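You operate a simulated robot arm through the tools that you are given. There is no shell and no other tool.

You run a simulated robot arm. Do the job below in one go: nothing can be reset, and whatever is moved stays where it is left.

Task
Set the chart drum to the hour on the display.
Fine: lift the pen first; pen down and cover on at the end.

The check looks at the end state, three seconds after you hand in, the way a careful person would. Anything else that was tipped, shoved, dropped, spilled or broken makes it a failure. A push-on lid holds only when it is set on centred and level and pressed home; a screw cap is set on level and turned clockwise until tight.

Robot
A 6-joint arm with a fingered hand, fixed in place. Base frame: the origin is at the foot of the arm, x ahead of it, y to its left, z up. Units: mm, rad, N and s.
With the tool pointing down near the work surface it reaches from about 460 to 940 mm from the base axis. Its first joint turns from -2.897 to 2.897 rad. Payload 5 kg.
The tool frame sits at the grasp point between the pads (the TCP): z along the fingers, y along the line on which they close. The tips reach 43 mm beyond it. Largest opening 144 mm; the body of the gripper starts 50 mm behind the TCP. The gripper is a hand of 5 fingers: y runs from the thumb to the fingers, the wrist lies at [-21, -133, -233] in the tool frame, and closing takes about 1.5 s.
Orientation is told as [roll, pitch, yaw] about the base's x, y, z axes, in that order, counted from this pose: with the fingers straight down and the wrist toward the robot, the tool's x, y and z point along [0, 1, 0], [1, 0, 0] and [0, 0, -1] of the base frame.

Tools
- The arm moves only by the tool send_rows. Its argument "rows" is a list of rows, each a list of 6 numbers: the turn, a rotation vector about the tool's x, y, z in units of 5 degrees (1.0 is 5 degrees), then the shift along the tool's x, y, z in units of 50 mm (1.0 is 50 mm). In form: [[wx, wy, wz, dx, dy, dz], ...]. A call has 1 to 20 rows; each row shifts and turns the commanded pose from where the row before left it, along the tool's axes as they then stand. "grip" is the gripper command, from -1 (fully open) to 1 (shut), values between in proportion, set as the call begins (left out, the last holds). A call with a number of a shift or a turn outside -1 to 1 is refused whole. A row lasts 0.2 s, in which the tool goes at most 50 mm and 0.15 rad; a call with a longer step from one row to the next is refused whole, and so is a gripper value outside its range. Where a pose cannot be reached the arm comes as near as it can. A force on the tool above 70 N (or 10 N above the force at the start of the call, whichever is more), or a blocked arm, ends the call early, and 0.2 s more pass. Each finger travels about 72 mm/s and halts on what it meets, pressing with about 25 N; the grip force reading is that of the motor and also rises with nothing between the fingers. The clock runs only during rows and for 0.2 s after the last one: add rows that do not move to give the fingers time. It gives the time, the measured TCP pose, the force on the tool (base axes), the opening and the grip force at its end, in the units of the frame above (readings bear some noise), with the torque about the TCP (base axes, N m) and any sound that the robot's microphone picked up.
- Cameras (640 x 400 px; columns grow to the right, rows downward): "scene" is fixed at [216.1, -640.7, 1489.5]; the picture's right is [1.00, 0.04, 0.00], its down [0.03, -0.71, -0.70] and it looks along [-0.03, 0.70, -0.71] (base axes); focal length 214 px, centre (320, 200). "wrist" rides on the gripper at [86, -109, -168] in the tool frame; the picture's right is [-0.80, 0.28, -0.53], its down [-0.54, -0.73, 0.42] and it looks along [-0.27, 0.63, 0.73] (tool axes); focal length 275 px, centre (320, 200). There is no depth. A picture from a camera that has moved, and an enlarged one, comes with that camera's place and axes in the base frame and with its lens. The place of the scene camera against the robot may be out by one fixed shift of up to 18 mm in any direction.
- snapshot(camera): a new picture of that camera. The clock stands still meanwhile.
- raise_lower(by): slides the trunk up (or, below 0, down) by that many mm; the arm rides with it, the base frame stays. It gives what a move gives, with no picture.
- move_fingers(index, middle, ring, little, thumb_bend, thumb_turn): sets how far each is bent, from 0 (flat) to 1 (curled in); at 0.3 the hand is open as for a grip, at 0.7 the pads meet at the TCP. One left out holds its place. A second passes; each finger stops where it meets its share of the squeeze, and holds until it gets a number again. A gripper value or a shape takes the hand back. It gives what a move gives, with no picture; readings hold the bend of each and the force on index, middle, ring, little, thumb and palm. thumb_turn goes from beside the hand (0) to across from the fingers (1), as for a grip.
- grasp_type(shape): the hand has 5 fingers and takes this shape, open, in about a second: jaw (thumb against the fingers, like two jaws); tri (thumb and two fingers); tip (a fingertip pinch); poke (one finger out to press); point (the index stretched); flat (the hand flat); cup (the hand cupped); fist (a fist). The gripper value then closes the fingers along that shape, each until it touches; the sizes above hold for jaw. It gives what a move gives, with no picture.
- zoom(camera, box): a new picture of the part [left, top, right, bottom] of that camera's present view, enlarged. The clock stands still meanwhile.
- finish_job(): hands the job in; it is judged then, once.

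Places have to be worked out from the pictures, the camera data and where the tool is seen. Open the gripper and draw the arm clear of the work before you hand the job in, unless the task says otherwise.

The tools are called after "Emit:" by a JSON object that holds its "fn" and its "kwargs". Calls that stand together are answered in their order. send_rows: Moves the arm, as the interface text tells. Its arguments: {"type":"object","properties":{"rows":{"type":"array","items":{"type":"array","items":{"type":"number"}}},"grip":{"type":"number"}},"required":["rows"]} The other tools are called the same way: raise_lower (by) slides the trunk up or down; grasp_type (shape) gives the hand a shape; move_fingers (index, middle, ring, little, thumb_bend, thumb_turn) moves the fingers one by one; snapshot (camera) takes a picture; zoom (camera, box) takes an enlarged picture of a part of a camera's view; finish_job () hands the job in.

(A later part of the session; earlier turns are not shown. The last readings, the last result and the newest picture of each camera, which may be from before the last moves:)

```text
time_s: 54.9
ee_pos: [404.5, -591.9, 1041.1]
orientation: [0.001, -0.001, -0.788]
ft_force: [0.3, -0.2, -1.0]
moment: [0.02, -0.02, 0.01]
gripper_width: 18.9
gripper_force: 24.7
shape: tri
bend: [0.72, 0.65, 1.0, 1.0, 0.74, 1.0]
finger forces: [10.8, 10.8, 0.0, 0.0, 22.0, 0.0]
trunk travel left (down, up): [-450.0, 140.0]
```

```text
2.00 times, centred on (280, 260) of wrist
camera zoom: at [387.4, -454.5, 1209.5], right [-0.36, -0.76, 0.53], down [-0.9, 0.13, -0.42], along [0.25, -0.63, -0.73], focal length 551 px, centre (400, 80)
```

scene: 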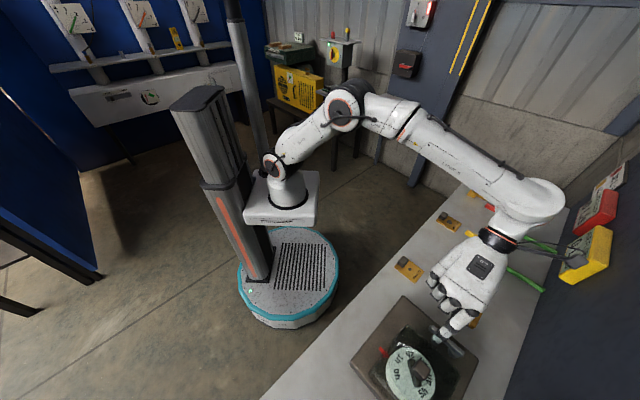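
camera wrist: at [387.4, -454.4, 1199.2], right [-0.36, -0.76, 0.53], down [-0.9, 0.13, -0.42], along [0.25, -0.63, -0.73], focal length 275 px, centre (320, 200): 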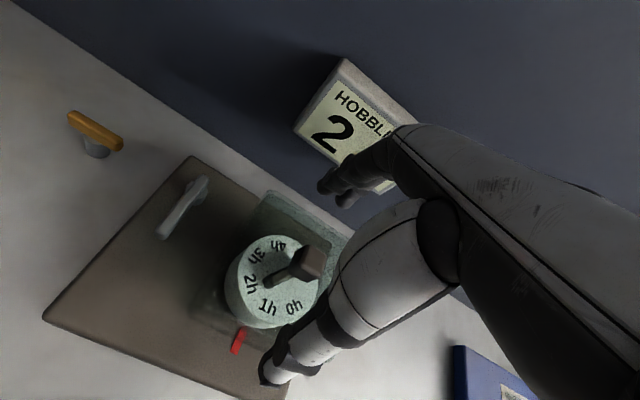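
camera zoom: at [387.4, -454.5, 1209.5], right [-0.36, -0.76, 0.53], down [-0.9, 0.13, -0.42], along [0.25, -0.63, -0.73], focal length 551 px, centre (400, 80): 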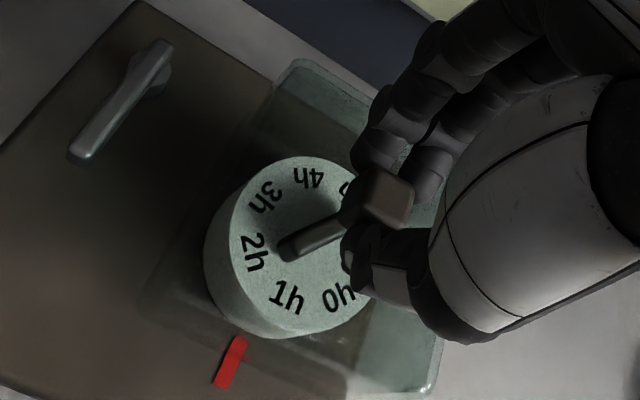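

It comes off freely (about 1 N weight). I keep lifting straight up until it clears the drum.

Emit:
{"fn": "send_rows", "kwargs": {"rows": [[0, 0, 0, 0, 0, -0.2], [0, 0, 0, 0, 0, -0.3], [0, 0, 0, 0, 0, -0.3], [0, 0, 0, 0, 0, -0.4], [0, 0, 0, 0, 0, -0.4], [0, 0, 0, 0, 0, -0.4], [0, 0, 0, 0, 0, 0]]}}

Emit:
{"fn": "snapshot", "kwargs": {"camera": "wrist"}}

Emit:
{"fn": "zoom", "kwargs": {"camera": "scene", "box": [330, 240, 520, 400]}}

```text
time_s: 56.5
ee_pos: [403.4, -591.4, 1141.6]
orientation: [0.003, 0.001, -0.788]
ft_force: [-1.0, -0.3, -1.4]
moment: [0.03, 0.02, 0.02]
gripper_width: 19.3
gripper_force: 25.2
shape: tri
bend: [0.72, 0.65, 1.0, 1.0, 0.74, 1.0]
finger forces: [10.9, 10.8, 0.0, 0.0, 21.8, 0.0]
trunk travel left (down, up): [-450.0, 140.0]
```

```text
taken
camera wrist: at [388.0, -453.9, 1309.3], right [-0.36, -0.76, 0.53], down [-0.9, 0.13, -0.42], along [0.25, -0.63, -0.73], focal length 275 px, centre (320, 200)
```

wrist: 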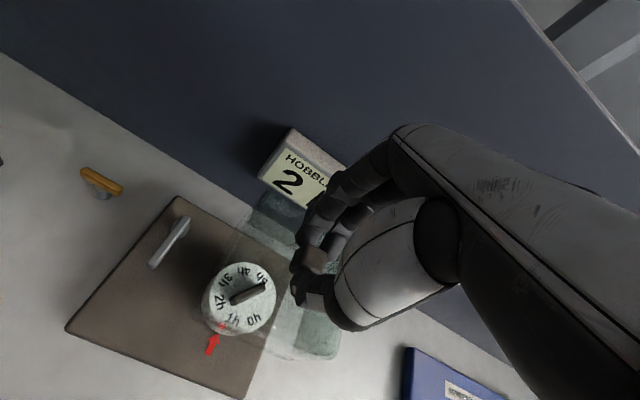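

```text
2.50 times, centred on (425, 320) of scene
camera zoom: at [216.1, -640.7, 1489.5], right [1.0, 0.04, 0.0], down [0.03, -0.71, -0.7], along [-0.03, 0.7, -0.71], focal length 536 px, centre (58, -100)
```

zoom: 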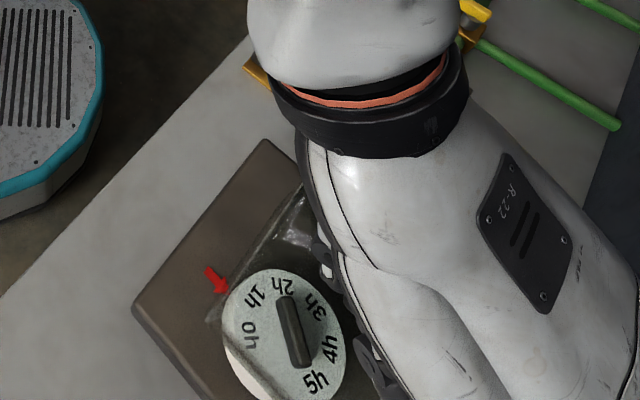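

The cover is clear of the drum. I carry it 188 mm to the right over the free bench area (expected set-down TCP z≈996, as the bench is about 36 mm below the plate top).

Emit:
{"fn": "send_rows", "kwargs": {"rows": [[0, 0, 0, -0.5, 0, 0], [0, 0, 0, -0.7, 0, 0], [0, 0, 0, -0.7, 0, 0], [0, 0, 0, -0.7, 0, 0], [0, 0, 0, -0.7, 0, 0], [0, 0, 0, -0.46, 0, 0], [0, 0, 0, 0, 0, 0.4], [0, 0, 0, 0, 0, 0.5], [0, 0, 0, 0, 0, 0.5], [0, 0, 0, 0, 0, 0.5], [0, 0, 0, 0, 0, 0.4], [0, 0, 0, 0, 0, 0]]}}

Emit:
{"fn": "snapshot", "kwargs": {"camera": "wrist"}}

Emit:
{"fn": "snapshot", "kwargs": {"camera": "scene"}}

```text
time_s: 59.1
ee_pos: [270.4, -724.0, 1026.9]
orientation: [0.001, -0.001, -0.788]
ft_force: [-0.3, 0.3, -0.5]
moment: [0.01, -0.04, 0.01]
gripper_width: 19.1
gripper_force: 24.8
shape: tri
bend: [0.72, 0.65, 1.0, 1.0, 0.74, 1.0]
finger forces: [10.8, 10.8, 0.0, 0.0, 21.8, 0.0]
trunk travel left (down, up): [-450.0, 140.0]
```

```text
taken
camera wrist: at [254.6, -587.1, 1194.4], right [-0.36, -0.76, 0.53], down [-0.9, 0.13, -0.42], along [0.25, -0.63, -0.73], focal length 275 px, centre (320, 200)
```

wrist: 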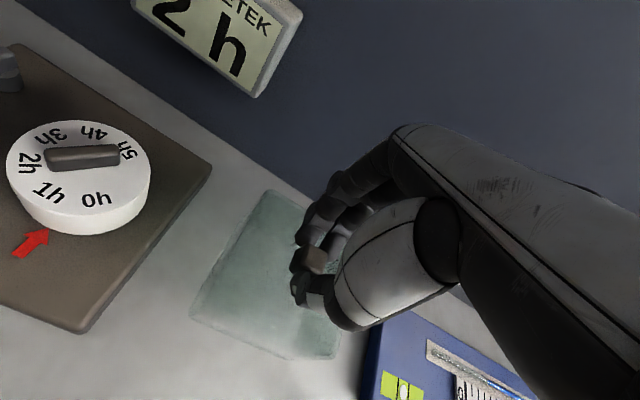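

```text
taken
```

scene: 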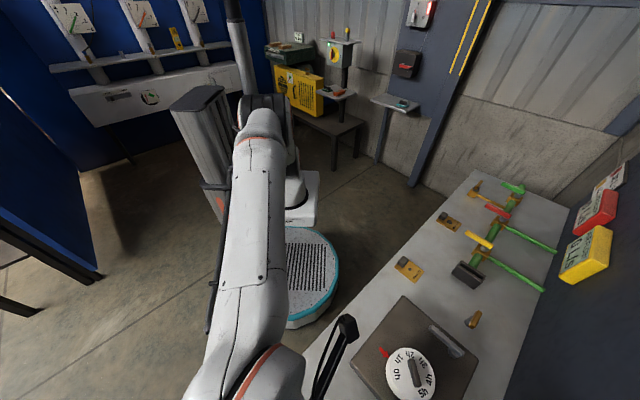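

The cover hangs level over free bench. I lower it slowly toward the bench and watch for contact.

Emit:
{"fn": "send_rows", "kwargs": {"rows": [[0, 0, 0, 0, 0, 0.1], [0, 0, 0, 0, 0, 0.1], [0, 0, 0, 0, 0, 0.1], [0, 0, 0, 0, 0, 0.1], [0, 0, 0, 0, 0, 0.05], [0, 0, 0, 0, 0, 0.04]]}}

Emit:
{"fn": "zoom", "kwargs": {"camera": "wrist", "box": [160, 160, 400, 380]}}

```text
time_s: 60.5
ee_pos: [271.3, -722.9, 1002.4]
orientation: [0.002, 0.001, -0.787]
ft_force: [0.4, -0.6, -1.7]
moment: [0.0, -0.02, 0.01]
gripper_width: 19.1
gripper_force: 24.9
shape: tri
bend: [0.72, 0.65, 1.0, 1.0, 0.74, 1.0]
finger forces: [10.6, 10.8, 0.0, 0.0, 21.8, 0.1]
trunk travel left (down, up): [-450.0, 140.0]
```

```text
1.82 times, centred on (280, 270) of wrist
camera zoom: at [254.8, -587.3, 1169.7], right [-0.36, -0.76, 0.53], down [-0.9, 0.13, -0.42], along [0.25, -0.63, -0.73], focal length 500 px, centre (393, 73)
```

zoom: 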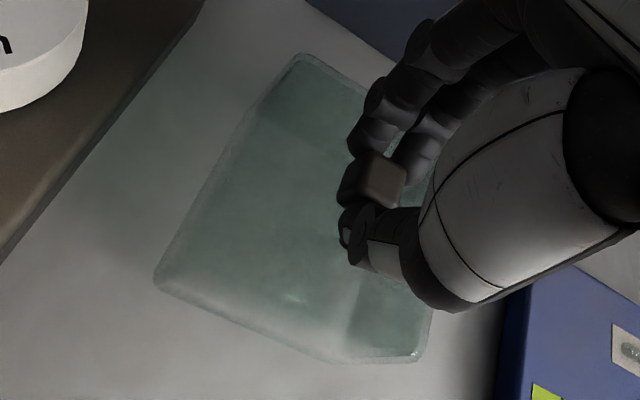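

Still free (about 1 N weight). I continue down in 1.5 mm steps until it touches.

Emit:
{"fn": "send_rows", "kwargs": {"rows": [[0, 0, 0, 0, 0, 0.03], [0, 0, 0, 0, 0, 0.03], [0, 0, 0, 0, 0, 0.03]]}}

Emit:
{"fn": "send_rows", "kwargs": {"rows": [[0, 0, 0, 0, 0, 0.02], [0, 0, 0, 0, 0, 0.02]]}}

```text
time_s: 61.3
ee_pos: [271.1, -722.9, 997.4]
orientation: [-0.001, 0.0, -0.787]
ft_force: [0.4, -0.9, -1.0]
moment: [0.0, -0.01, 0.02]
gripper_width: 19.0
gripper_force: 25.4
shape: tri
bend: [0.72, 0.65, 1.0, 1.0, 0.74, 1.0]
finger forces: [10.8, 10.8, 0.1, 0.1, 21.8, 0.1]
trunk travel left (down, up): [-450.0, 140.0]
```

```text
time_s: 61.9
ee_pos: [271.4, -722.8, 995.8]
orientation: [0.001, -0.001, -0.787]
ft_force: [0.6, -0.3, -1.7]
moment: [-0.03, -0.03, -0.01]
gripper_width: 19.3
gripper_force: 25.0
shape: tri
bend: [0.72, 0.65, 1.0, 1.0, 0.74, 1.0]
finger forces: [10.8, 10.9, 0.0, 0.0, 21.8, 0.0]
trunk travel left (down, up): [-450.0, 140.0]
```

Emit:
{"fn": "send_rows", "kwargs": {"rows": [[0, 0, 0, 0, 0, 0.02], [0, 0, 0, 0, 0, 0.02]]}}

Emit:
{"fn": "send_rows", "kwargs": {"rows": [[0, 0, 0, 0, 0, 0.02], [0, 0, 0, 0, 0, 0.02]]}}

```text
time_s: 62.5
ee_pos: [270.0, -724.1, 994.2]
orientation: [0.002, 0.0, -0.787]
ft_force: [0.0, -0.3, -1.0]
moment: [-0.01, 0.01, -0.01]
gripper_width: 19.1
gripper_force: 25.2
shape: tri
bend: [0.72, 0.65, 1.0, 1.0, 0.74, 1.0]
finger forces: [10.8, 10.8, 0.1, 0.0, 21.8, 0.0]
trunk travel left (down, up): [-450.0, 140.0]
```

```text
time_s: 63.1
ee_pos: [271.0, -724.8, 991.6]
orientation: [0.002, 0.001, -0.786]
ft_force: [-0.1, 0.1, -1.0]
moment: [-0.03, 0.02, -0.02]
gripper_width: 19.3
gripper_force: 24.9
shape: tri
bend: [0.72, 0.65, 1.0, 1.0, 0.74, 1.0]
finger forces: [10.8, 10.9, 0.1, 0.0, 21.9, 0.1]
trunk travel left (down, up): [-450.0, 140.0]
```

Still hanging free at z≈992 (only ~1 N of weight). I keep lowering in small steps and read the force each time.

Emit:
{"fn": "send_rows", "kwargs": {"rows": [[0, 0, 0, 0, 0, 0.02], [0, 0, 0, 0, 0, 0.02], [0, 0, 0, 0, 0, 0.02]]}}

Emit:
{"fn": "zoom", "kwargs": {"camera": "wrist", "box": [160, 160, 400, 380]}}

```text
time_s: 63.9
ee_pos: [270.2, -724.3, 991.1]
orientation: [0.0, -0.003, -0.785]
ft_force: [-0.6, 0.5, 9.6]
moment: [0.05, -0.04, -0.01]
gripper_width: 19.2
gripper_force: 24.9
shape: tri
bend: [0.72, 0.65, 1.0, 1.0, 0.74, 1.0]
finger forces: [11.8, 11.7, 0.1, 0.0, 23.8, 0.0]
trunk travel left (down, up): [-450.0, 140.0]
```

```text
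1.82 times, centred on (280, 270) of wrist
camera zoom: at [254.4, -586.7, 1158.1], right [-0.36, -0.76, 0.54], down [-0.9, 0.13, -0.43], along [0.25, -0.63, -0.73], focal length 500 px, centre (393, 73)
```

zoom: 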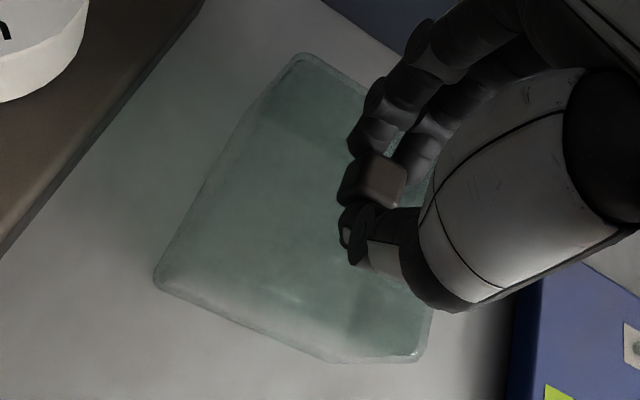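

The cover rests on the bench (9.6 N up at z≈991). I ease off 1.5 mm and open the pinch.

Emit:
{"fn": "send_rows", "kwargs": {"rows": [[0, 0, 0, 0, 0, -0.03], [0, 0, 0, 0, 0, 0]]}}

Emit:
{"fn": "send_rows", "kwargs": {"rows": [[0, 0, 0, 0, 0, 0], [0, 0, 0, 0, 0, 0], [0, 0, 0, 0, 0, 0], [0, 0, 0, 0, 0, 0], [0, 0, 0, 0, 0, 0], [0, 0, 0, 0, 0, 0]], "grip": -0.3}}

Emit:
{"fn": "zoom", "kwargs": {"camera": "wrist", "box": [160, 160, 400, 380]}}

```text
time_s: 64.5
ee_pos: [270.3, -724.5, 991.1]
orientation: [0.001, -0.001, -0.787]
ft_force: [1.2, -2.1, 8.0]
moment: [-0.06, -0.11, -0.03]
gripper_width: 19.3
gripper_force: 25.3
shape: tri
bend: [0.72, 0.64, 1.0, 1.0, 0.74, 1.0]
finger forces: [13.0, 13.0, 0.0, 0.0, 23.1, 0.0]
trunk travel left (down, up): [-450.0, 140.0]
```

```text
time_s: 65.9
ee_pos: [270.1, -724.4, 989.6]
orientation: [0.003, 0.001, -0.787]
ft_force: [0.3, 0.4, 0.6]
moment: [-0.01, 0.0, 0.03]
gripper_width: 93.3
gripper_force: 0.1
shape: tri
bend: [0.73, 0.39, 0.99, 0.99, 0.63, 1.0]
finger forces: [0.0, 0.0, 0.1, 0.0, 0.0, 0.0]
trunk travel left (down, up): [-450.0, 140.0]
```

```text
1.82 times, centred on (280, 270) of wrist
camera zoom: at [254.4, -587.2, 1157.7], right [-0.36, -0.76, 0.53], down [-0.9, 0.13, -0.42], along [0.25, -0.63, -0.73], focal length 500 px, centre (393, 73)
```

zoom: 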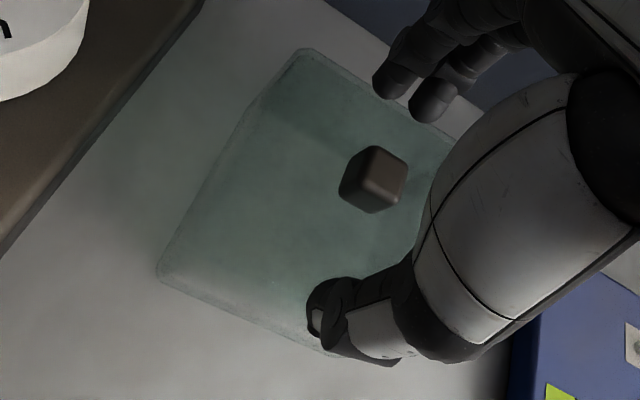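

The cover stands on the bench, released. I rise straight up, then move so the wrist camera sees the bare drum well.

Emit:
{"fn": "send_rows", "kwargs": {"rows": [[0, 0, 0, 0, 0, -0.3], [0, 0, 0, 0, 0, -0.6], [0, 0, 0, 0, 0, -0.8], [0, 0, 0, 0, 0, -0.8], [0, 0, 0, 0.8, -0.3, 0], [0, 0, 0, 0.8, -0.3, 0], [0, 0, 0, 0.8, -0.3, 0], [0, 0, 0, 0.2, -0.3, 0], [0, 0, 0, 0, 0, 0]]}}

Emit:
{"fn": "grasp_type", "kwargs": {"shape": "tip"}}

Emit:
{"fn": "snapshot", "kwargs": {"camera": "wrist"}}

Emit:
{"fn": "zoom", "kwargs": {"camera": "scene", "box": [270, 270, 500, 400]}}

```text
time_s: 67.9
ee_pos: [321.6, -590.8, 1115.4]
orientation: [0.001, 0.0, -0.788]
ft_force: [-0.5, -0.3, 0.0]
moment: [0.0, -0.01, -0.02]
gripper_width: 93.5
gripper_force: 0.1
shape: tri
bend: [0.73, 0.39, 0.99, 0.99, 0.63, 1.0]
finger forces: [0.0, 0.0, 0.0, 0.1, 0.1, 0.0]
trunk travel left (down, up): [-450.0, 140.0]
```

```text
time_s: 68.8
ee_pos: [320.0, -589.7, 1116.1]
orientation: [0.001, 0.001, -0.788]
ft_force: [0.0, 0.4, 0.8]
moment: [0.0, 0.04, -0.02]
gripper_width: 143.8
gripper_force: 0.1
shape: tip
bend: [0.3, 0.98, 0.99, 0.99, 0.3, 0.98]
finger forces: [0.1, 0.0, 0.1, 0.0, 0.0, 0.0]
trunk travel left (down, up): [-450.0, 140.0]
```

```text
taken
camera wrist: at [304.1, -453.1, 1282.9], right [-0.36, -0.76, 0.53], down [-0.9, 0.13, -0.42], along [0.25, -0.63, -0.73], focal length 275 px, centre (320, 200)
```

wrist: 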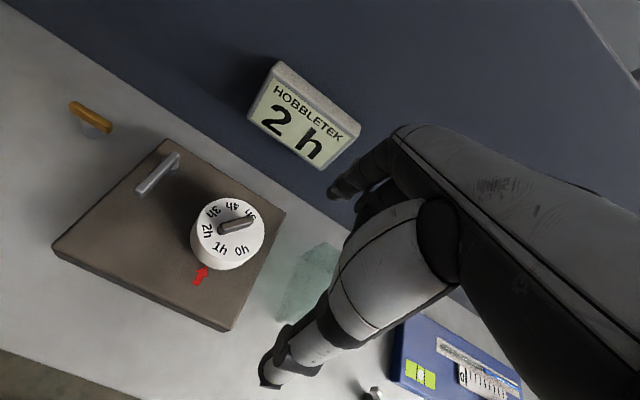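

```text
2.78 times, centred on (385, 335) of scene
camera zoom: at [216.1, -640.7, 1489.5], right [1.0, 0.04, 0.0], down [0.03, -0.71, -0.7], along [-0.03, 0.7, -0.71], focal length 597 px, centre (139, -176)
```

zoom: 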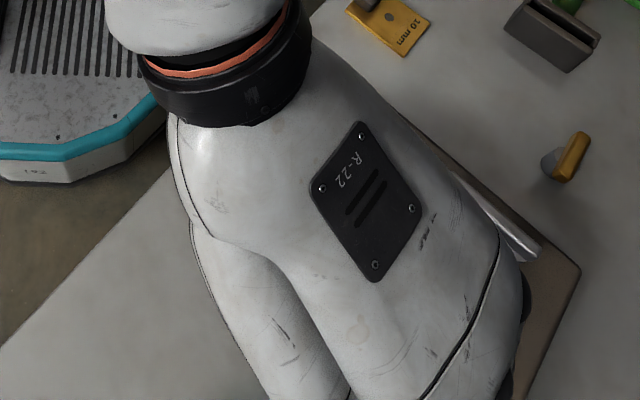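

The drum is bare now. I zoom in on it to measure the key bar, the labels and the arrow exactly.

Emit:
{"fn": "zoom", "kwargs": {"camera": "wrist", "box": [178, 190, 278, 290]}}

```text
4.00 times, centred on (228, 240) of wrist
camera zoom: at [304.1, -453.1, 1282.9], right [-0.36, -0.76, 0.53], down [-0.9, 0.13, -0.42], along [0.25, -0.63, -0.73], focal length 1101 px, centre (688, 40)
```

zoom: 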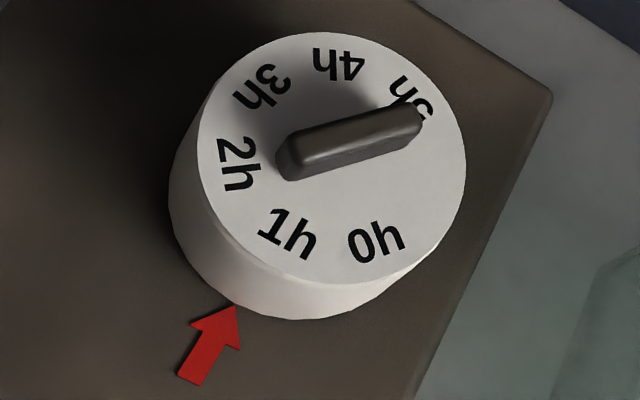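

Measured from this view: labels are 50° apart, the arrow lies at 134.5° and 1h at 134.4°, so the drum is at exactly 1h and must turn +50.0° counter-clockwise; the key bar lies at ≈94.4° centred near (403,-590). I take the tri shape, go above the drum and test whether the final yaw of +54° is reachable in the air.

Emit:
{"fn": "grasp_type", "kwargs": {"shape": "tri"}}

Emit:
{"fn": "send_rows", "kwargs": {"rows": [[0, 0, 0, 0.392, 0.39, 0.04], [0, 0, 0, 0.392, 0.39, 0.04], [0, 0, 0, 0.392, 0.39, 0.04], [0, 0, 0, 0, 0, 0]]}}

Emit:
{"fn": "send_rows", "kwargs": {"rows": [[0, 0, -0.994, 0, 0, 0], [0, 0, -0.994, 0, 0, 0], [0, 0, -0.994, 0, 0, 0], [0, 0, -0.994, 0, 0, 0], [0, 0, -0.994, 0, 0, 0], [0, 0, -0.994, 0, 0, 0], [0, 0, -0.994, 0, 0, 0], [0, 0, -0.994, 0, 0, 0], [0, 0, -0.994, 0, 0, 0], [0, 0, -0.994, 0, 0, 0], [0, 0, -0.994, 0, 0, 0], [0, 0, -0.994, 0, 0, 0], [0, 0, -0.994, 0, 0, 0], [0, 0, -0.994, 0, 0, 0], [0, 0, -0.994, 0, 0, 0], [0, 0, -0.994, 0, 0, 0], [0, 0, -0.994, 0, 0, 0], [0, 0, -0.994, 0, 0, 0], [0, 0, -0.994, 0, 0, 0], [0, 0, -0.994, 0, 0, 0]]}}

Emit:
{"fn": "snapshot", "kwargs": {"camera": "scene"}}

```text
time_s: 69.7
ee_pos: [320.3, -589.9, 1116.3]
orientation: [0.002, 0.0, -0.788]
ft_force: [0.1, -0.4, -0.7]
moment: [0.01, 0.03, 0.02]
gripper_width: 143.6
gripper_force: 0.1
shape: tri
bend: [0.3, 0.3, 0.99, 0.99, 0.3, 0.98]
finger forces: [0.0, 0.0, 0.1, 0.0, 0.0, 0.0]
trunk travel left (down, up): [-450.0, 140.0]
```

```text
time_s: 70.7
ee_pos: [404.3, -589.6, 1109.8]
orientation: [0.001, 0.001, -0.788]
ft_force: [0.3, -0.2, 0.0]
moment: [0.02, 0.03, -0.03]
gripper_width: 144.2
gripper_force: 0.0
shape: tri
bend: [0.3, 0.3, 0.99, 0.99, 0.3, 0.98]
finger forces: [0.0, 0.0, 0.2, 0.0, 0.0, 0.1]
trunk travel left (down, up): [-450.0, 140.0]
```

```text
time_s: 74.9
ee_pos: [440.7, -521.4, 1077.2]
orientation: [-0.002, 0.0, 0.947]
ft_force: [1.0, 1.2, 1.1]
moment: [-0.03, 0.03, 0.0]
gripper_width: 143.6
gripper_force: 0.2
shape: tri
bend: [0.3, 0.3, 0.99, 0.99, 0.3, 0.98]
finger forces: [0.0, 0.1, 0.1, 0.0, 0.0, 0.0]
out of reach, approached as far as the arm can: row 15, 16, 17, 18, 19, 20
trunk travel left (down, up): [-450.0, 140.0]
```

```text
taken
```

scene: 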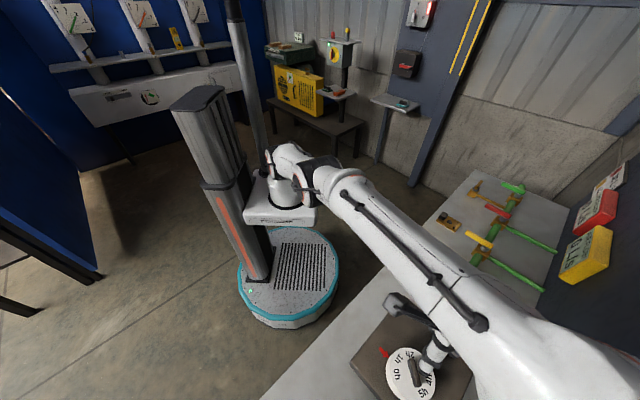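

Yaw beyond about +30° over the drum is out of reach because the wrist gets too far out and too high relative to the shoulder. Raising the trunk brings the shoulder nearer to wrist height, so I slide it up 140 mm and see.

Emit:
{"fn": "raise_lower", "kwargs": {"by": 140}}

Emit:
{"fn": "snapshot", "kwargs": {"camera": "wrist"}}

```text
time_s: 76.6
ee_pos: [439.6, -521.7, 1217.9]
orientation: [-0.002, 0.0, 0.946]
ft_force: [0.5, -1.0, -0.8]
moment: [-0.01, -0.02, 0.01]
gripper_width: 144.1
gripper_force: 0.0
shape: tri
bend: [0.3, 0.3, 0.99, 0.99, 0.3, 0.98]
finger forces: [0.1, 0.0, 0.1, 0.1, 0.1, 0.1]
trunk travel left (down, up): [-590.0, 0.0]
```

```text
taken
camera wrist: at [305.9, -560.3, 1385.0], right [0.81, -0.23, 0.54], down [0.02, -0.91, -0.42], along [0.58, 0.35, -0.73], focal length 275 px, centre (320, 200)
```

wrist: 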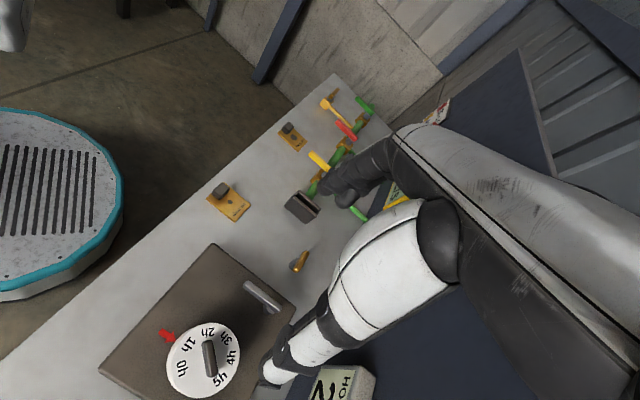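

The trunk is up. I test the end orientation (yaw +54°) directly above the drum at TCP z≈1100.

Emit:
{"fn": "send_rows", "kwargs": {"rows": [[0, 0, 0, -0.049, -0.384, 0.59], [0, 0, 0, -0.049, -0.384, 0.59], [0, 0, 0, -0.049, -0.384, 0.59], [0, 0, 0, -0.049, -0.384, 0.59], [0, 0, 0, 0, 0, 0]]}}

Emit:
{"fn": "snapshot", "kwargs": {"camera": "wrist"}}

```text
time_s: 77.8
ee_pos: [408.5, -577.4, 1094.6]
orientation: [-0.003, 0.001, 0.947]
ft_force: [0.2, 0.0, -0.1]
moment: [0.07, 0.02, 0.0]
gripper_width: 143.9
gripper_force: 0.0
shape: tri
bend: [0.3, 0.3, 0.99, 0.99, 0.3, 0.98]
finger forces: [0.0, 0.0, 0.1, 0.0, 0.0, 0.1]
out of reach, approached as far as the arm can: row 3, 4
trunk travel left (down, up): [-590.0, 0.0]
```

```text
taken
camera wrist: at [272.7, -615.4, 1262.8], right [0.81, -0.23, 0.54], down [0.02, -0.91, -0.42], along [0.59, 0.35, -0.73], focal length 275 px, centre (320, 200)
```

wrist: 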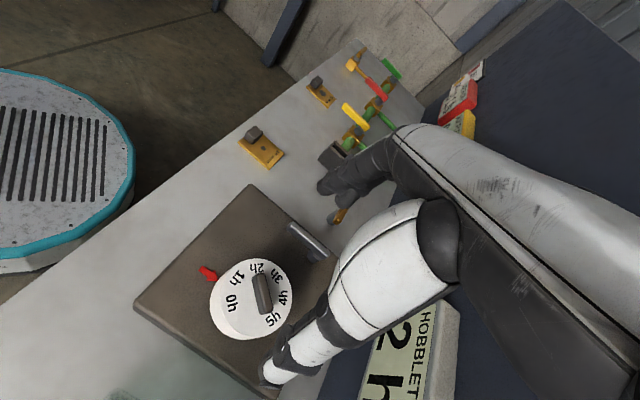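

Yaw +54° is only barely reachable. The opposite grasp (yaw −175.6° → −125.6°) ends with the wrist closer in, so it is the better choice; I rotate back the other way in the air and test it above the drum.

Emit:
{"fn": "send_rows", "kwargs": {"rows": [[0, 0, 1, 0, 0, -0.2], [0, 0, 1, 0, 0, 0], [0, 0, 1, 0, 0, 0], [0, 0, 1, 0, 0, 0], [0, 0, 1, 0, 0, 0], [0, 0, 1, 0, 0, 0], [0, 0, 1, 0, 0, 0], [0, 0, 1, 0, 0, 0], [0, 0, 1, 0, 0, 0], [0, 0, 1, 0, 0, 0], [0, 0, 1, 0, 0, 0], [0, 0, 1, 0, 0, 0], [0, 0, 1, 0, 0, 0], [0, 0, 1, 0, 0, 0], [0, 0, 1, 0, 0, 0], [0, 0, 1, 0, 0, 0], [0, 0, 1, 0, 0, 0], [0, 0, 1, 0, 0, 0], [0, 0, 1, 0, 0, 0], [0, 0, 1, 0, 0, 0]]}}

Emit:
{"fn": "send_rows", "kwargs": {"rows": [[0, 0, 1, 0, 0, 0], [0, 0, 1, 0, 0, 0], [0, 0, 1, 0, 0, 0], [0, 0, 1, 0, 0, 0], [0, 0, 1, 0, 0, 0], [0, 0, 1, 0, 0, 0], [0, 0, 1, 0, 0, 0], [0, 0, 1, 0, 0, 0], [0, 0, 1, 0, 0, 0], [0, 0, 1, 0, 0, 0], [0, 0, 1, 0, 0, 0], [0, 0, 1, 0, 0, 0], [0, 0, 1, 0, 0, 0], [0, 0, 1, 0, 0, 0], [0, 0, 1, 0, 0, 0], [0, 0, 1, 0, 0, 0]]}}

Emit:
{"fn": "snapshot", "kwargs": {"camera": "wrist"}}

```text
time_s: 82.0
ee_pos: [408.2, -575.4, 1105.6]
orientation: [0.003, -0.003, -0.803]
ft_force: [0.0, -0.7, -0.1]
moment: [0.0, 0.02, 0.02]
gripper_width: 144.0
gripper_force: 0.0
shape: tri
bend: [0.3, 0.3, 0.99, 0.99, 0.3, 0.98]
finger forces: [0.0, 0.1, 0.0, 0.0, 0.0, 0.0]
trunk travel left (down, up): [-590.0, 0.0]
```

```text
time_s: 85.4
ee_pos: [407.8, -576.8, 1106.9]
orientation: [0.004, -0.001, -2.198]
ft_force: [0.0, 0.4, 0.2]
moment: [-0.02, 0.01, -0.02]
gripper_width: 143.8
gripper_force: 0.1
shape: tri
bend: [0.3, 0.3, 0.99, 0.99, 0.3, 0.98]
finger forces: [0.1, 0.0, 0.0, 0.1, 0.0, 0.1]
trunk travel left (down, up): [-590.0, 0.0]
```

```text
taken
camera wrist: at [539.4, -539.6, 1274.1], right [-0.81, 0.24, 0.53], down [-0.01, 0.91, -0.42], along [-0.58, -0.35, -0.73], focal length 275 px, centre (320, 200)
```

wrist: 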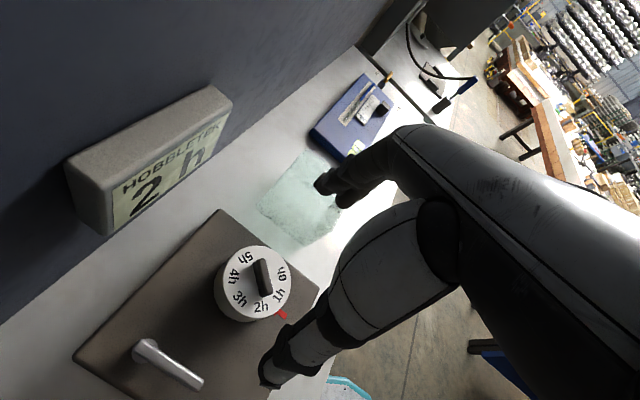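

At yaw −126° all is well. I shift over the drum's axis, go down to z≈1060 and continue turning to −175.6°, still in free air.

Emit:
{"fn": "send_rows", "kwargs": {"rows": [[0, 0, 0, 0.039, 0.139, 0.45], [0, 0, 0, 0.039, 0.139, 0.45], [0, 0, 0.994, 0, 0, 0], [0, 0, 0.994, 0, 0, 0], [0, 0, 0.994, 0, 0, 0], [0, 0, 0.994, 0, 0, 0], [0, 0, 0.994, 0, 0, 0], [0, 0, 0.994, 0, 0, 0], [0, 0, 0.994, 0, 0, 0], [0, 0, 0.994, 0, 0, 0], [0, 0, 0.994, 0, 0, 0], [0, 0, 0.994, 0, 0, 0], [0, 0, 0, 0, 0, 0]]}}

Emit:
{"fn": "snapshot", "kwargs": {"camera": "wrist"}}

Emit:
{"fn": "snapshot", "kwargs": {"camera": "scene"}}

```text
time_s: 88.2
ee_pos: [402.6, -590.6, 1060.9]
orientation: [0.002, 0.002, -3.063]
ft_force: [0.9, -0.6, 0.1]
moment: [0.02, -0.01, -0.01]
gripper_width: 144.0
gripper_force: 0.0
shape: tri
bend: [0.3, 0.3, 0.99, 0.99, 0.3, 0.98]
finger forces: [0.0, 0.0, 0.1, 0.1, 0.0, 0.0]
trunk travel left (down, up): [-590.0, 0.0]
```

```text
taken
camera wrist: at [515.7, -668.6, 1229.2], right [-0.35, 0.77, 0.53], down [0.68, 0.6, -0.42], along [-0.64, 0.22, -0.73], focal length 275 px, centre (320, 200)
```

wrist: 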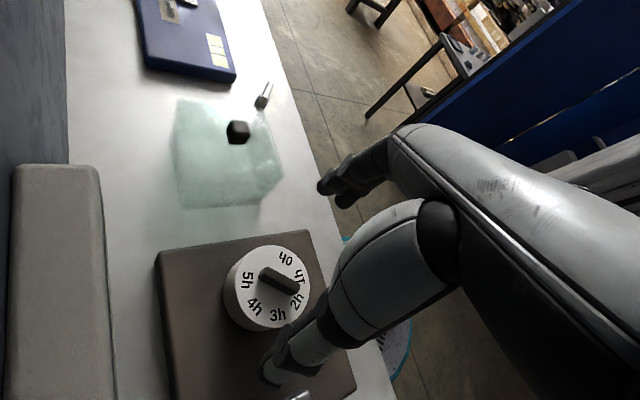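

```text
taken
```

scene: 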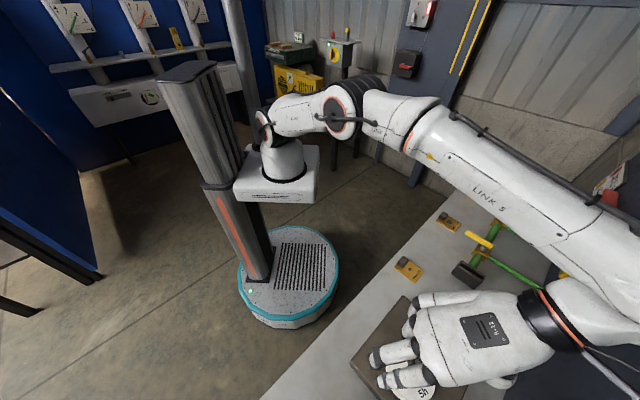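

The start orientation −175.5° over the drum is reached. I zoom to check the key bar's alignment with the pinch.

Emit:
{"fn": "zoom", "kwargs": {"camera": "wrist", "box": [210, 220, 340, 350]}}

```text
3.08 times, centred on (275, 285) of wrist
camera zoom: at [515.7, -668.6, 1229.2], right [-0.35, 0.77, 0.53], down [0.68, 0.6, -0.42], along [-0.64, 0.22, -0.73], focal length 847 px, centre (458, -62)
```

zoom: 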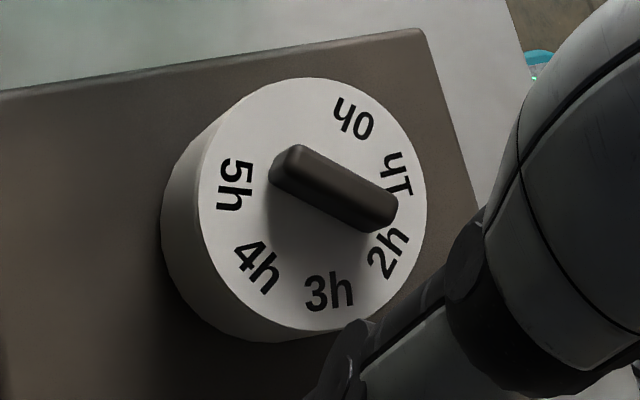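

Drum centre projects to about tool (−3, 0) and the bar is aligned with the pinch to within ~2°. I shift 2.5 mm along tool −x and go down to TCP z≈1000.

Emit:
{"fn": "send_rows", "kwargs": {"rows": [[0, 0, 0, -0.05, 0, 0], [0, 0, 0, 0, 0, 0.3], [0, 0, 0, 0, 0, 0.3], [0, 0, 0, 0, 0, 0.3], [0, 0, 0, 0, 0, 0.3], [0, 0, 0, 0, 0, 0]]}}

Emit:
{"fn": "zoom", "kwargs": {"camera": "wrist", "box": [210, 200, 390, 390]}}

```text
time_s: 89.6
ee_pos: [400.7, -587.4, 1001.8]
orientation: [0.001, 0.003, -3.062]
ft_force: [0.1, -0.9, 0.1]
moment: [0.03, 0.0, 0.02]
gripper_width: 143.8
gripper_force: 0.0
shape: tri
bend: [0.3, 0.3, 0.99, 0.99, 0.3, 0.98]
finger forces: [0.0, 0.0, 0.0, 0.0, 0.0, 0.1]
trunk travel left (down, up): [-590.0, 0.0]
```

```text
2.11 times, centred on (300, 295) of wrist
camera zoom: at [515.5, -665.9, 1169.3], right [-0.35, 0.77, 0.53], down [0.68, 0.6, -0.42], along [-0.64, 0.22, -0.73], focal length 580 px, centre (362, 0)
```

zoom: 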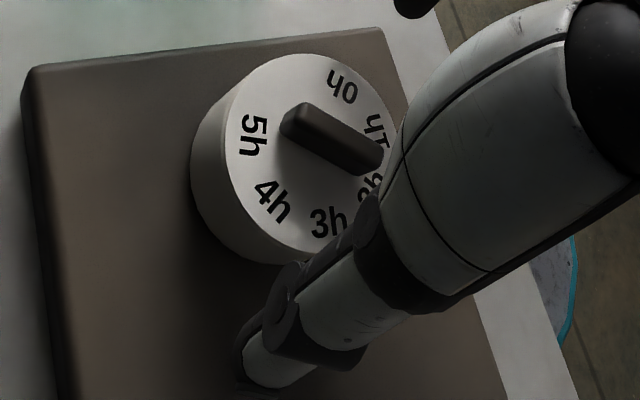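

The bar is aligned to the pinch within 1°, its centre about 2 mm off along tool −x. I correct that, go down 10 mm more, and close the tri pinch on the bar.

Emit:
{"fn": "send_rows", "kwargs": {"rows": [[0, 0, 0, -0.04, 0, 0.1], [0, 0, 0, 0, 0, 0.1], [0, 0, 0, 0, 0, 0]]}}

Emit:
{"fn": "send_rows", "kwargs": {"rows": [[0, 0, 0, 0, 0, 0], [0, 0, 0, 0, 0, 0], [0, 0, 0, 0, 0, 0], [0, 0, 0, 0, 0, 0], [0, 0, 0, 0, 0, 0], [0, 0, 0, 0, 0, 0], [0, 0, 0, 0, 0, 0], [0, 0, 0, 0, 0, 0], [0, 0, 0, 0, 0, 0]], "grip": 1}}

Emit:
{"fn": "zoom", "kwargs": {"camera": "wrist", "box": [210, 200, 390, 390]}}

```text
time_s: 90.4
ee_pos: [400.8, -586.1, 991.4]
orientation: [0.002, 0.001, -3.062]
ft_force: [0.3, -1.0, 0.6]
moment: [-0.01, 0.01, 0.01]
gripper_width: 144.0
gripper_force: 0.1
shape: tri
bend: [0.3, 0.3, 0.99, 0.99, 0.3, 0.98]
finger forces: [0.0, 0.1, 0.0, 0.0, 0.0, 0.0]
trunk travel left (down, up): [-590.0, 0.0]
```

```text
time_s: 92.4
ee_pos: [401.7, -586.1, 990.8]
orientation: [0.004, 0.003, -3.063]
ft_force: [0.9, -0.1, -1.2]
moment: [-0.06, -0.02, 0.01]
gripper_width: 7.3
gripper_force: 24.8
shape: tri
bend: [0.71, 0.69, 1.0, 1.0, 0.73, 1.0]
finger forces: [10.8, 10.5, 0.0, 0.0, 22.7, 0.0]
trunk travel left (down, up): [-590.0, 0.0]
```

```text
2.11 times, centred on (300, 295) of wrist
camera zoom: at [515.5, -664.0, 1159.1], right [-0.35, 0.77, 0.53], down [0.68, 0.6, -0.42], along [-0.64, 0.22, -0.73], focal length 580 px, centre (362, 0)
```

zoom: 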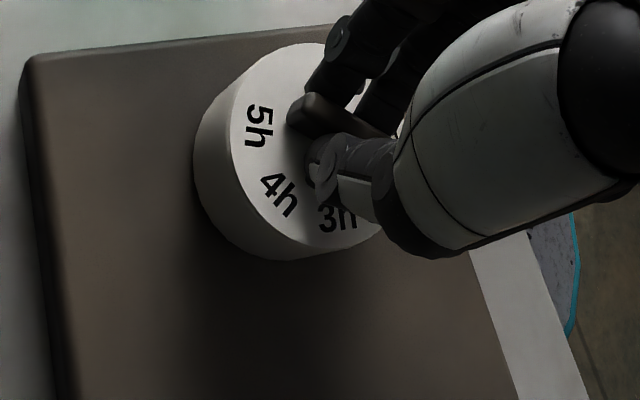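

The bar is gripped evenly (7.3 mm). I start turning: 10° counter-clockwise first, checking force and torque.

Emit:
{"fn": "send_rows", "kwargs": {"rows": [[0, 0, -0.5, 0, 0, 0], [0, 0, -0.5, 0, 0, 0], [0, 0, -0.5, 0, 0, 0], [0, 0, -0.5, 0, 0, 0]]}}

Emit:
{"fn": "zoom", "kwargs": {"camera": "wrist", "box": [210, 200, 390, 390]}}

```text
time_s: 93.4
ee_pos: [401.7, -586.1, 991.3]
orientation: [0.001, 0.002, -2.888]
ft_force: [-1.8, 0.8, -0.2]
moment: [0.02, 0.05, -0.1]
gripper_width: 7.2
gripper_force: 25.1
shape: tri
bend: [0.71, 0.69, 1.0, 1.0, 0.73, 1.0]
finger forces: [13.3, 10.4, 0.0, 0.0, 23.5, 0.0]
trunk travel left (down, up): [-590.0, 0.0]
```

```text
2.11 times, centred on (300, 295) of wrist
camera zoom: at [527.0, -642.9, 1159.1], right [-0.48, 0.7, 0.53], down [0.57, 0.71, -0.42], along [-0.67, 0.1, -0.73], focal length 580 px, centre (362, 0)
```

zoom: 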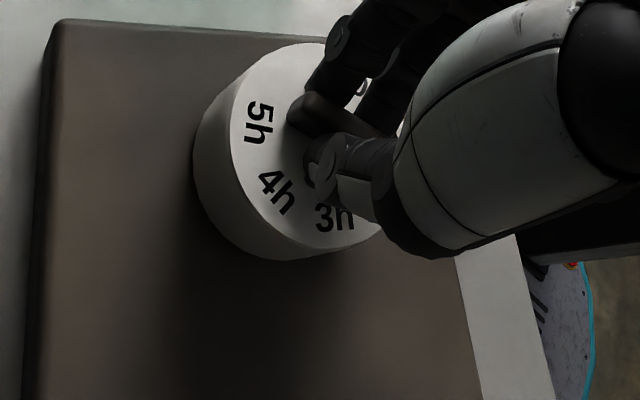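

The drum follows the hand with only ~2 N. I turn the remaining 40°.

Emit:
{"fn": "send_rows", "kwargs": {"rows": [[0, 0, -0.7, 0, 0, 0], [0, 0, -0.7, 0, 0, 0], [0, 0, -0.7, 0, 0, 0], [0, 0, -0.7, 0, 0, 0], [0, 0, -0.7, 0, 0, 0], [0, 0, -0.7, 0, 0, 0], [0, 0, -0.7, 0, 0, 0], [0, 0, -0.7, 0, 0, 0], [0, 0, -0.7, 0, 0, 0], [0, 0, -0.7, 0, 0, 0], [0, 0, -0.5, 0, 0, 0], [0, 0, -0.5, 0, 0, 0], [0, 0, 0, 0, 0, 0]]}}

Emit:
{"fn": "snapshot", "kwargs": {"camera": "wrist"}}

Emit:
{"fn": "zoom", "kwargs": {"camera": "scene", "box": [330, 280, 500, 400]}}

```text
time_s: 96.2
ee_pos: [401.2, -586.8, 991.2]
orientation: [0.003, 0.0, -2.189]
ft_force: [0.4, -6.9, 3.8]
moment: [-0.31, 0.0, -0.05]
gripper_width: 6.7
gripper_force: 24.8
shape: tri
bend: [0.71, 0.69, 1.0, 1.0, 0.73, 1.0]
finger forces: [17.9, 12.1, 0.0, 0.0, 21.8, 0.0]
trunk travel left (down, up): [-590.0, 0.0]
```

```text
taken
camera wrist: at [533.5, -548.5, 1159.0], right [-0.81, 0.23, 0.53], down [-0.02, 0.91, -0.42], along [-0.58, -0.36, -0.73], focal length 275 px, centre (320, 200)
```

wrist: 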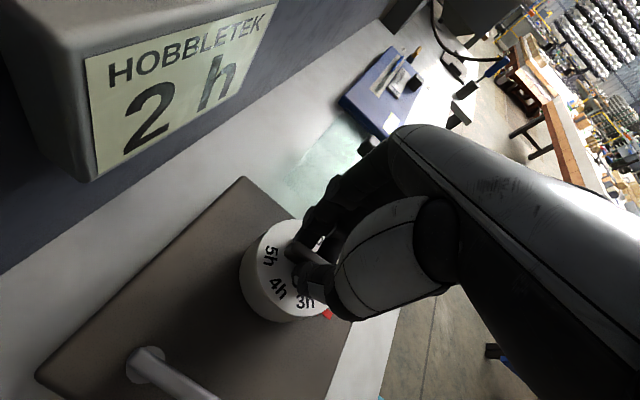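

```text
3.33 times, centred on (415, 340) of scene
camera zoom: at [216.1, -640.7, 1489.5], right [1.0, 0.04, 0.0], down [0.03, -0.71, -0.7], along [-0.03, 0.7, -0.71], focal length 715 px, centre (3, -267)
```

zoom: 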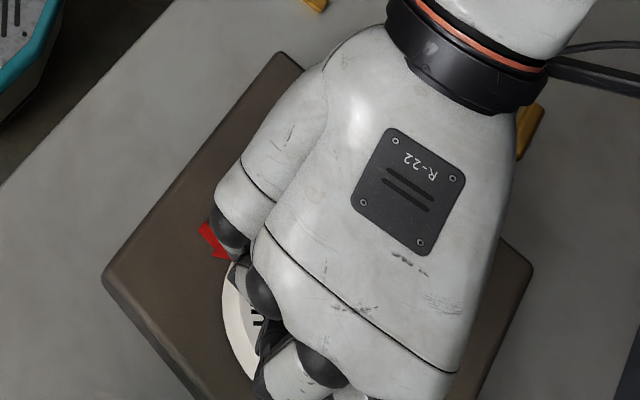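

The hand turned 50.1°. A 7 N side force has built up from a small centring error, so I relieve it with a 2 mm shift before releasing.

Emit:
{"fn": "send_rows", "kwargs": {"rows": [[0, 0, 0, 0.012, 0.016, -0.01], [0, 0, 0, 0.012, 0.016, -0.01], [0, 0, 0, 0, 0, 0]]}}

```text
time_s: 97.0
ee_pos: [401.4, -587.3, 991.8]
orientation: [0.0, 0.001, -2.19]
ft_force: [-1.1, 1.0, -0.6]
moment: [-0.01, 0.03, -0.01]
gripper_width: 6.9
gripper_force: 25.2
shape: tri
bend: [0.71, 0.69, 1.0, 1.0, 0.73, 1.0]
finger forces: [13.1, 11.2, 0.0, 0.0, 23.8, 0.1]
trunk travel left (down, up): [-590.0, 0.0]
```

Force is relieved. I open the pinch to about 50 mm and lift straight up.

Emit:
{"fn": "send_rows", "kwargs": {"rows": [[0, 0, 0, 0, 0, 0], [0, 0, 0, 0, 0, 0], [0, 0, 0, 0, 0, 0], [0, 0, 0, 0, 0, 0]], "grip": 0.3}}

Emit:
{"fn": "send_rows", "kwargs": {"rows": [[0, 0, 0, 0, 0, -0.2], [0, 0, 0, 0, 0, -0.4], [0, 0, 0, 0, 0, -0.6], [0, 0, 0, 0, 0, -0.6], [0, 0, 0, 0, 0, -0.6], [0, 0, 0, 0, 0, 0]]}}

Emit:
{"fn": "zoom", "kwargs": {"camera": "wrist", "box": [180, 200, 360, 390]}}

```text
time_s: 98.0
ee_pos: [401.6, -588.3, 992.8]
orientation: [0.003, 0.0, -2.19]
ft_force: [0.2, 0.4, 0.4]
moment: [0.01, -0.03, 0.0]
gripper_width: 49.7
gripper_force: 0.0
shape: tri
bend: [0.74, 0.51, 0.99, 0.99, 0.73, 1.0]
finger forces: [0.0, 0.1, 0.0, 0.1, 0.0, 0.0]
trunk travel left (down, up): [-590.0, 0.0]
```

```text
time_s: 99.4
ee_pos: [400.6, -586.0, 1113.5]
orientation: [0.003, -0.002, -2.19]
ft_force: [0.8, 0.2, 0.4]
moment: [0.02, 0.0, 0.0]
gripper_width: 49.8
gripper_force: 0.0
shape: tri
bend: [0.74, 0.51, 0.99, 0.99, 0.73, 1.0]
finger forces: [0.0, 0.0, 0.1, 0.1, 0.0, 0.0]
trunk travel left (down, up): [-590.0, 0.0]
```

```text
2.11 times, centred on (270, 295) of wrist
camera zoom: at [532.6, -549.2, 1280.6], right [-0.81, 0.23, 0.53], down [-0.02, 0.91, -0.42], along [-0.58, -0.36, -0.73], focal length 580 px, centre (425, 0)
```

zoom: 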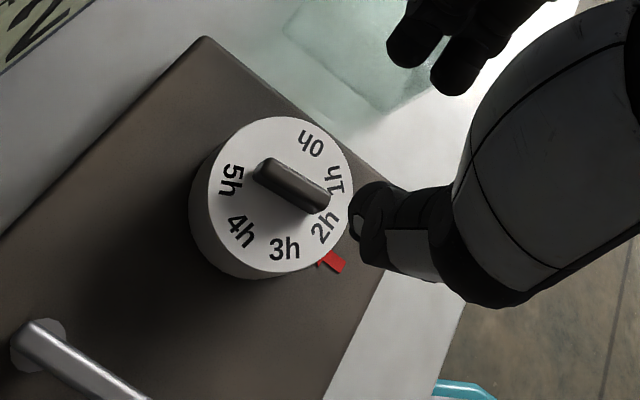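

2h is at the arrow. I zoom closely to measure the alignment.

Emit:
{"fn": "zoom", "kwargs": {"camera": "wrist", "box": [225, 240, 325, 340]}}

```text
4.00 times, centred on (275, 290) of wrist
camera zoom: at [532.6, -549.2, 1280.6], right [-0.81, 0.23, 0.53], down [-0.02, 0.91, -0.42], along [-0.58, -0.36, -0.73], focal length 1101 px, centre (500, -160)
```

zoom: 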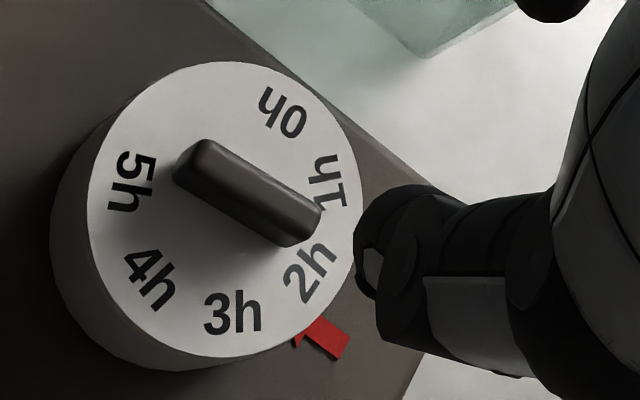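

Fitting all six labels puts 2h at ≈130.8° while the arrow is at ≈135°, so the drum seems about 4° short. I go to the same viewing pose as before the turn for a like-for-like comparison.

Emit:
{"fn": "send_rows", "kwargs": {"rows": [[0, 0, -1, 0, 0, 0], [0, 0, -1, 0, 0, 0], [0, 0, -1, 0, 0, 0], [0, 0, -1, 0, 0, 0], [0, 0, -1, 0, 0, 0], [0, 0, -1, 0, 0, 0], [0, 0, -1, 0, 0, 0], [0, 0, -1, 0, 0, 0], [0, 0, -1, 0, 0, 0], [0, 0, -1, 0, 0, 0], [0, 0, -1, 0, 0, 0], [0, 0, -1, 0, 0, 0], [0, 0, -1, 0, 0, 0], [0, 0, -1, 0, 0, 0], [0, 0, -1, 0, 0, 0], [0, 0, -1, 0, 0, 0], [0, 0, -0.06, 0, 0, 0]]}}

Emit:
{"fn": "send_rows", "kwargs": {"rows": [[0, 0, 0, -0.39, -0.39, -0.015], [0, 0, 0, -0.39, -0.39, -0.015], [0, 0, 0, -0.39, -0.39, -0.015], [0, 0, 0, 0, 0, 0], [0, 0, 0, 0, 0, 0]]}}

Emit:
{"fn": "zoom", "kwargs": {"camera": "wrist", "box": [178, 190, 278, 290]}}

```text
time_s: 103.0
ee_pos: [402.0, -587.6, 1111.8]
orientation: [0.002, -0.004, -0.787]
ft_force: [0.6, 0.4, -0.1]
moment: [0.02, -0.01, -0.02]
gripper_width: 49.7
gripper_force: 0.1
shape: tri
bend: [0.74, 0.51, 0.99, 0.99, 0.73, 1.0]
finger forces: [0.0, 0.1, 0.1, 0.0, 0.1, 0.0]
trunk travel left (down, up): [-590.0, 0.0]
```

```text
time_s: 104.2
ee_pos: [317.5, -587.6, 1113.6]
orientation: [0.0, 0.0, -0.79]
ft_force: [0.4, -0.1, -0.6]
moment: [0.02, 0.01, 0.0]
gripper_width: 50.3
gripper_force: 0.1
shape: tri
bend: [0.74, 0.51, 0.99, 0.99, 0.73, 1.0]
finger forces: [0.0, 0.1, 0.0, 0.0, 0.1, 0.0]
trunk travel left (down, up): [-590.0, 0.0]
```

```text
4.00 times, centred on (228, 240) of wrist
camera zoom: at [301.8, -450.9, 1281.6], right [-0.37, -0.76, 0.53], down [-0.9, 0.13, -0.43], along [0.25, -0.63, -0.73], focal length 1101 px, centre (688, 40)
```

zoom: 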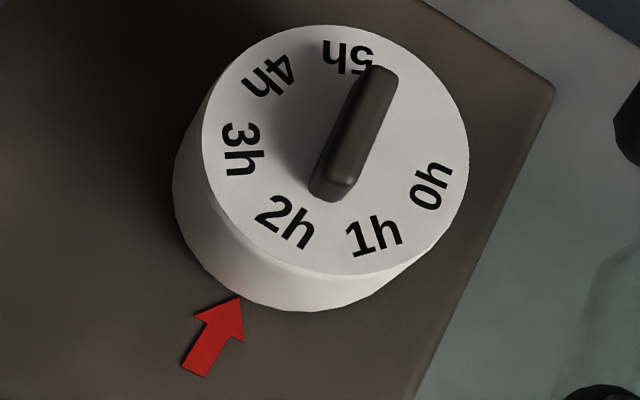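

Like-for-like, the drum turned 46.1° and 2h is now about 4.1° short of the arrow (the grip lagged). I go back over the drum with yaw −129.4°, matching the bar, for a small correction.

Emit:
{"fn": "send_rows", "kwargs": {"rows": [[0, 0, 0, 0.39, 0.39, 0.015], [0, 0, 0, 0.39, 0.39, 0.015], [0, 0, 0, 0.42, 0.42, 0.015], [0, 0, 0, 0, 0, 0]], "grip": -0.3}}

Emit:
{"fn": "send_rows", "kwargs": {"rows": [[0, 0, 0.99, 0, 0, 0], [0, 0, 0.99, 0, 0, 0], [0, 0, 0.99, 0, 0, 0], [0, 0, 0.99, 0, 0, 0], [0, 0, 0.99, 0, 0, 0], [0, 0, 0.99, 0, 0, 0], [0, 0, 0.99, 0, 0, 0], [0, 0, 0.99, 0, 0, 0], [0, 0, 0.99, 0, 0, 0], [0, 0, 0.99, 0, 0, 0], [0, 0, 0.99, 0, 0, 0], [0, 0, 0.99, 0, 0, 0], [0, 0, 0.99, 0, 0, 0], [0, 0, 0.99, 0, 0, 0], [0, 0, 0.99, 0, 0, 0], [0, 0, 0.99, 0, 0, 0], [0, 0, 0.97, 0, 0, 0], [0, 0, 0, 0, 0, 0.5], [0, 0, 0, 0, 0, 0.5], [0, 0, 0, 0, 0, 0.5]]}}

Emit:
{"fn": "zoom", "kwargs": {"camera": "wrist", "box": [210, 220, 370, 370]}}

```text
time_s: 105.2
ee_pos: [403.0, -588.9, 1112.0]
orientation: [0.001, -0.001, -0.789]
ft_force: [0.1, 0.3, -0.4]
moment: [-0.02, 0.01, 0.0]
gripper_width: 93.5
gripper_force: 0.1
shape: tri
bend: [0.73, 0.39, 0.99, 0.99, 0.63, 1.0]
finger forces: [0.0, 0.1, 0.1, 0.0, 0.0, 0.0]
trunk travel left (down, up): [-590.0, 0.0]
```

```text
time_s: 109.4
ee_pos: [404.6, -586.3, 1035.9]
orientation: [0.004, 0.0, -2.255]
ft_force: [-0.2, 0.2, 0.8]
moment: [0.02, 0.0, -0.02]
gripper_width: 93.5
gripper_force: 0.0
shape: tri
bend: [0.73, 0.39, 0.99, 0.99, 0.63, 1.0]
finger forces: [0.0, 0.0, 0.0, 0.0, 0.0, 0.1]
trunk travel left (down, up): [-590.0, 0.0]
```

```text
2.67 times, centred on (290, 295) of wrist
camera zoom: at [538.2, -558.3, 1204.0], right [-0.8, 0.28, 0.53], down [0.04, 0.9, -0.42], along [-0.6, -0.32, -0.73], focal length 734 px, centre (400, -53)
```

zoom: 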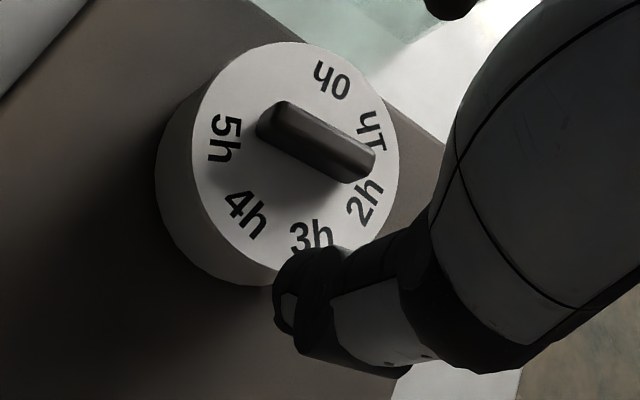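

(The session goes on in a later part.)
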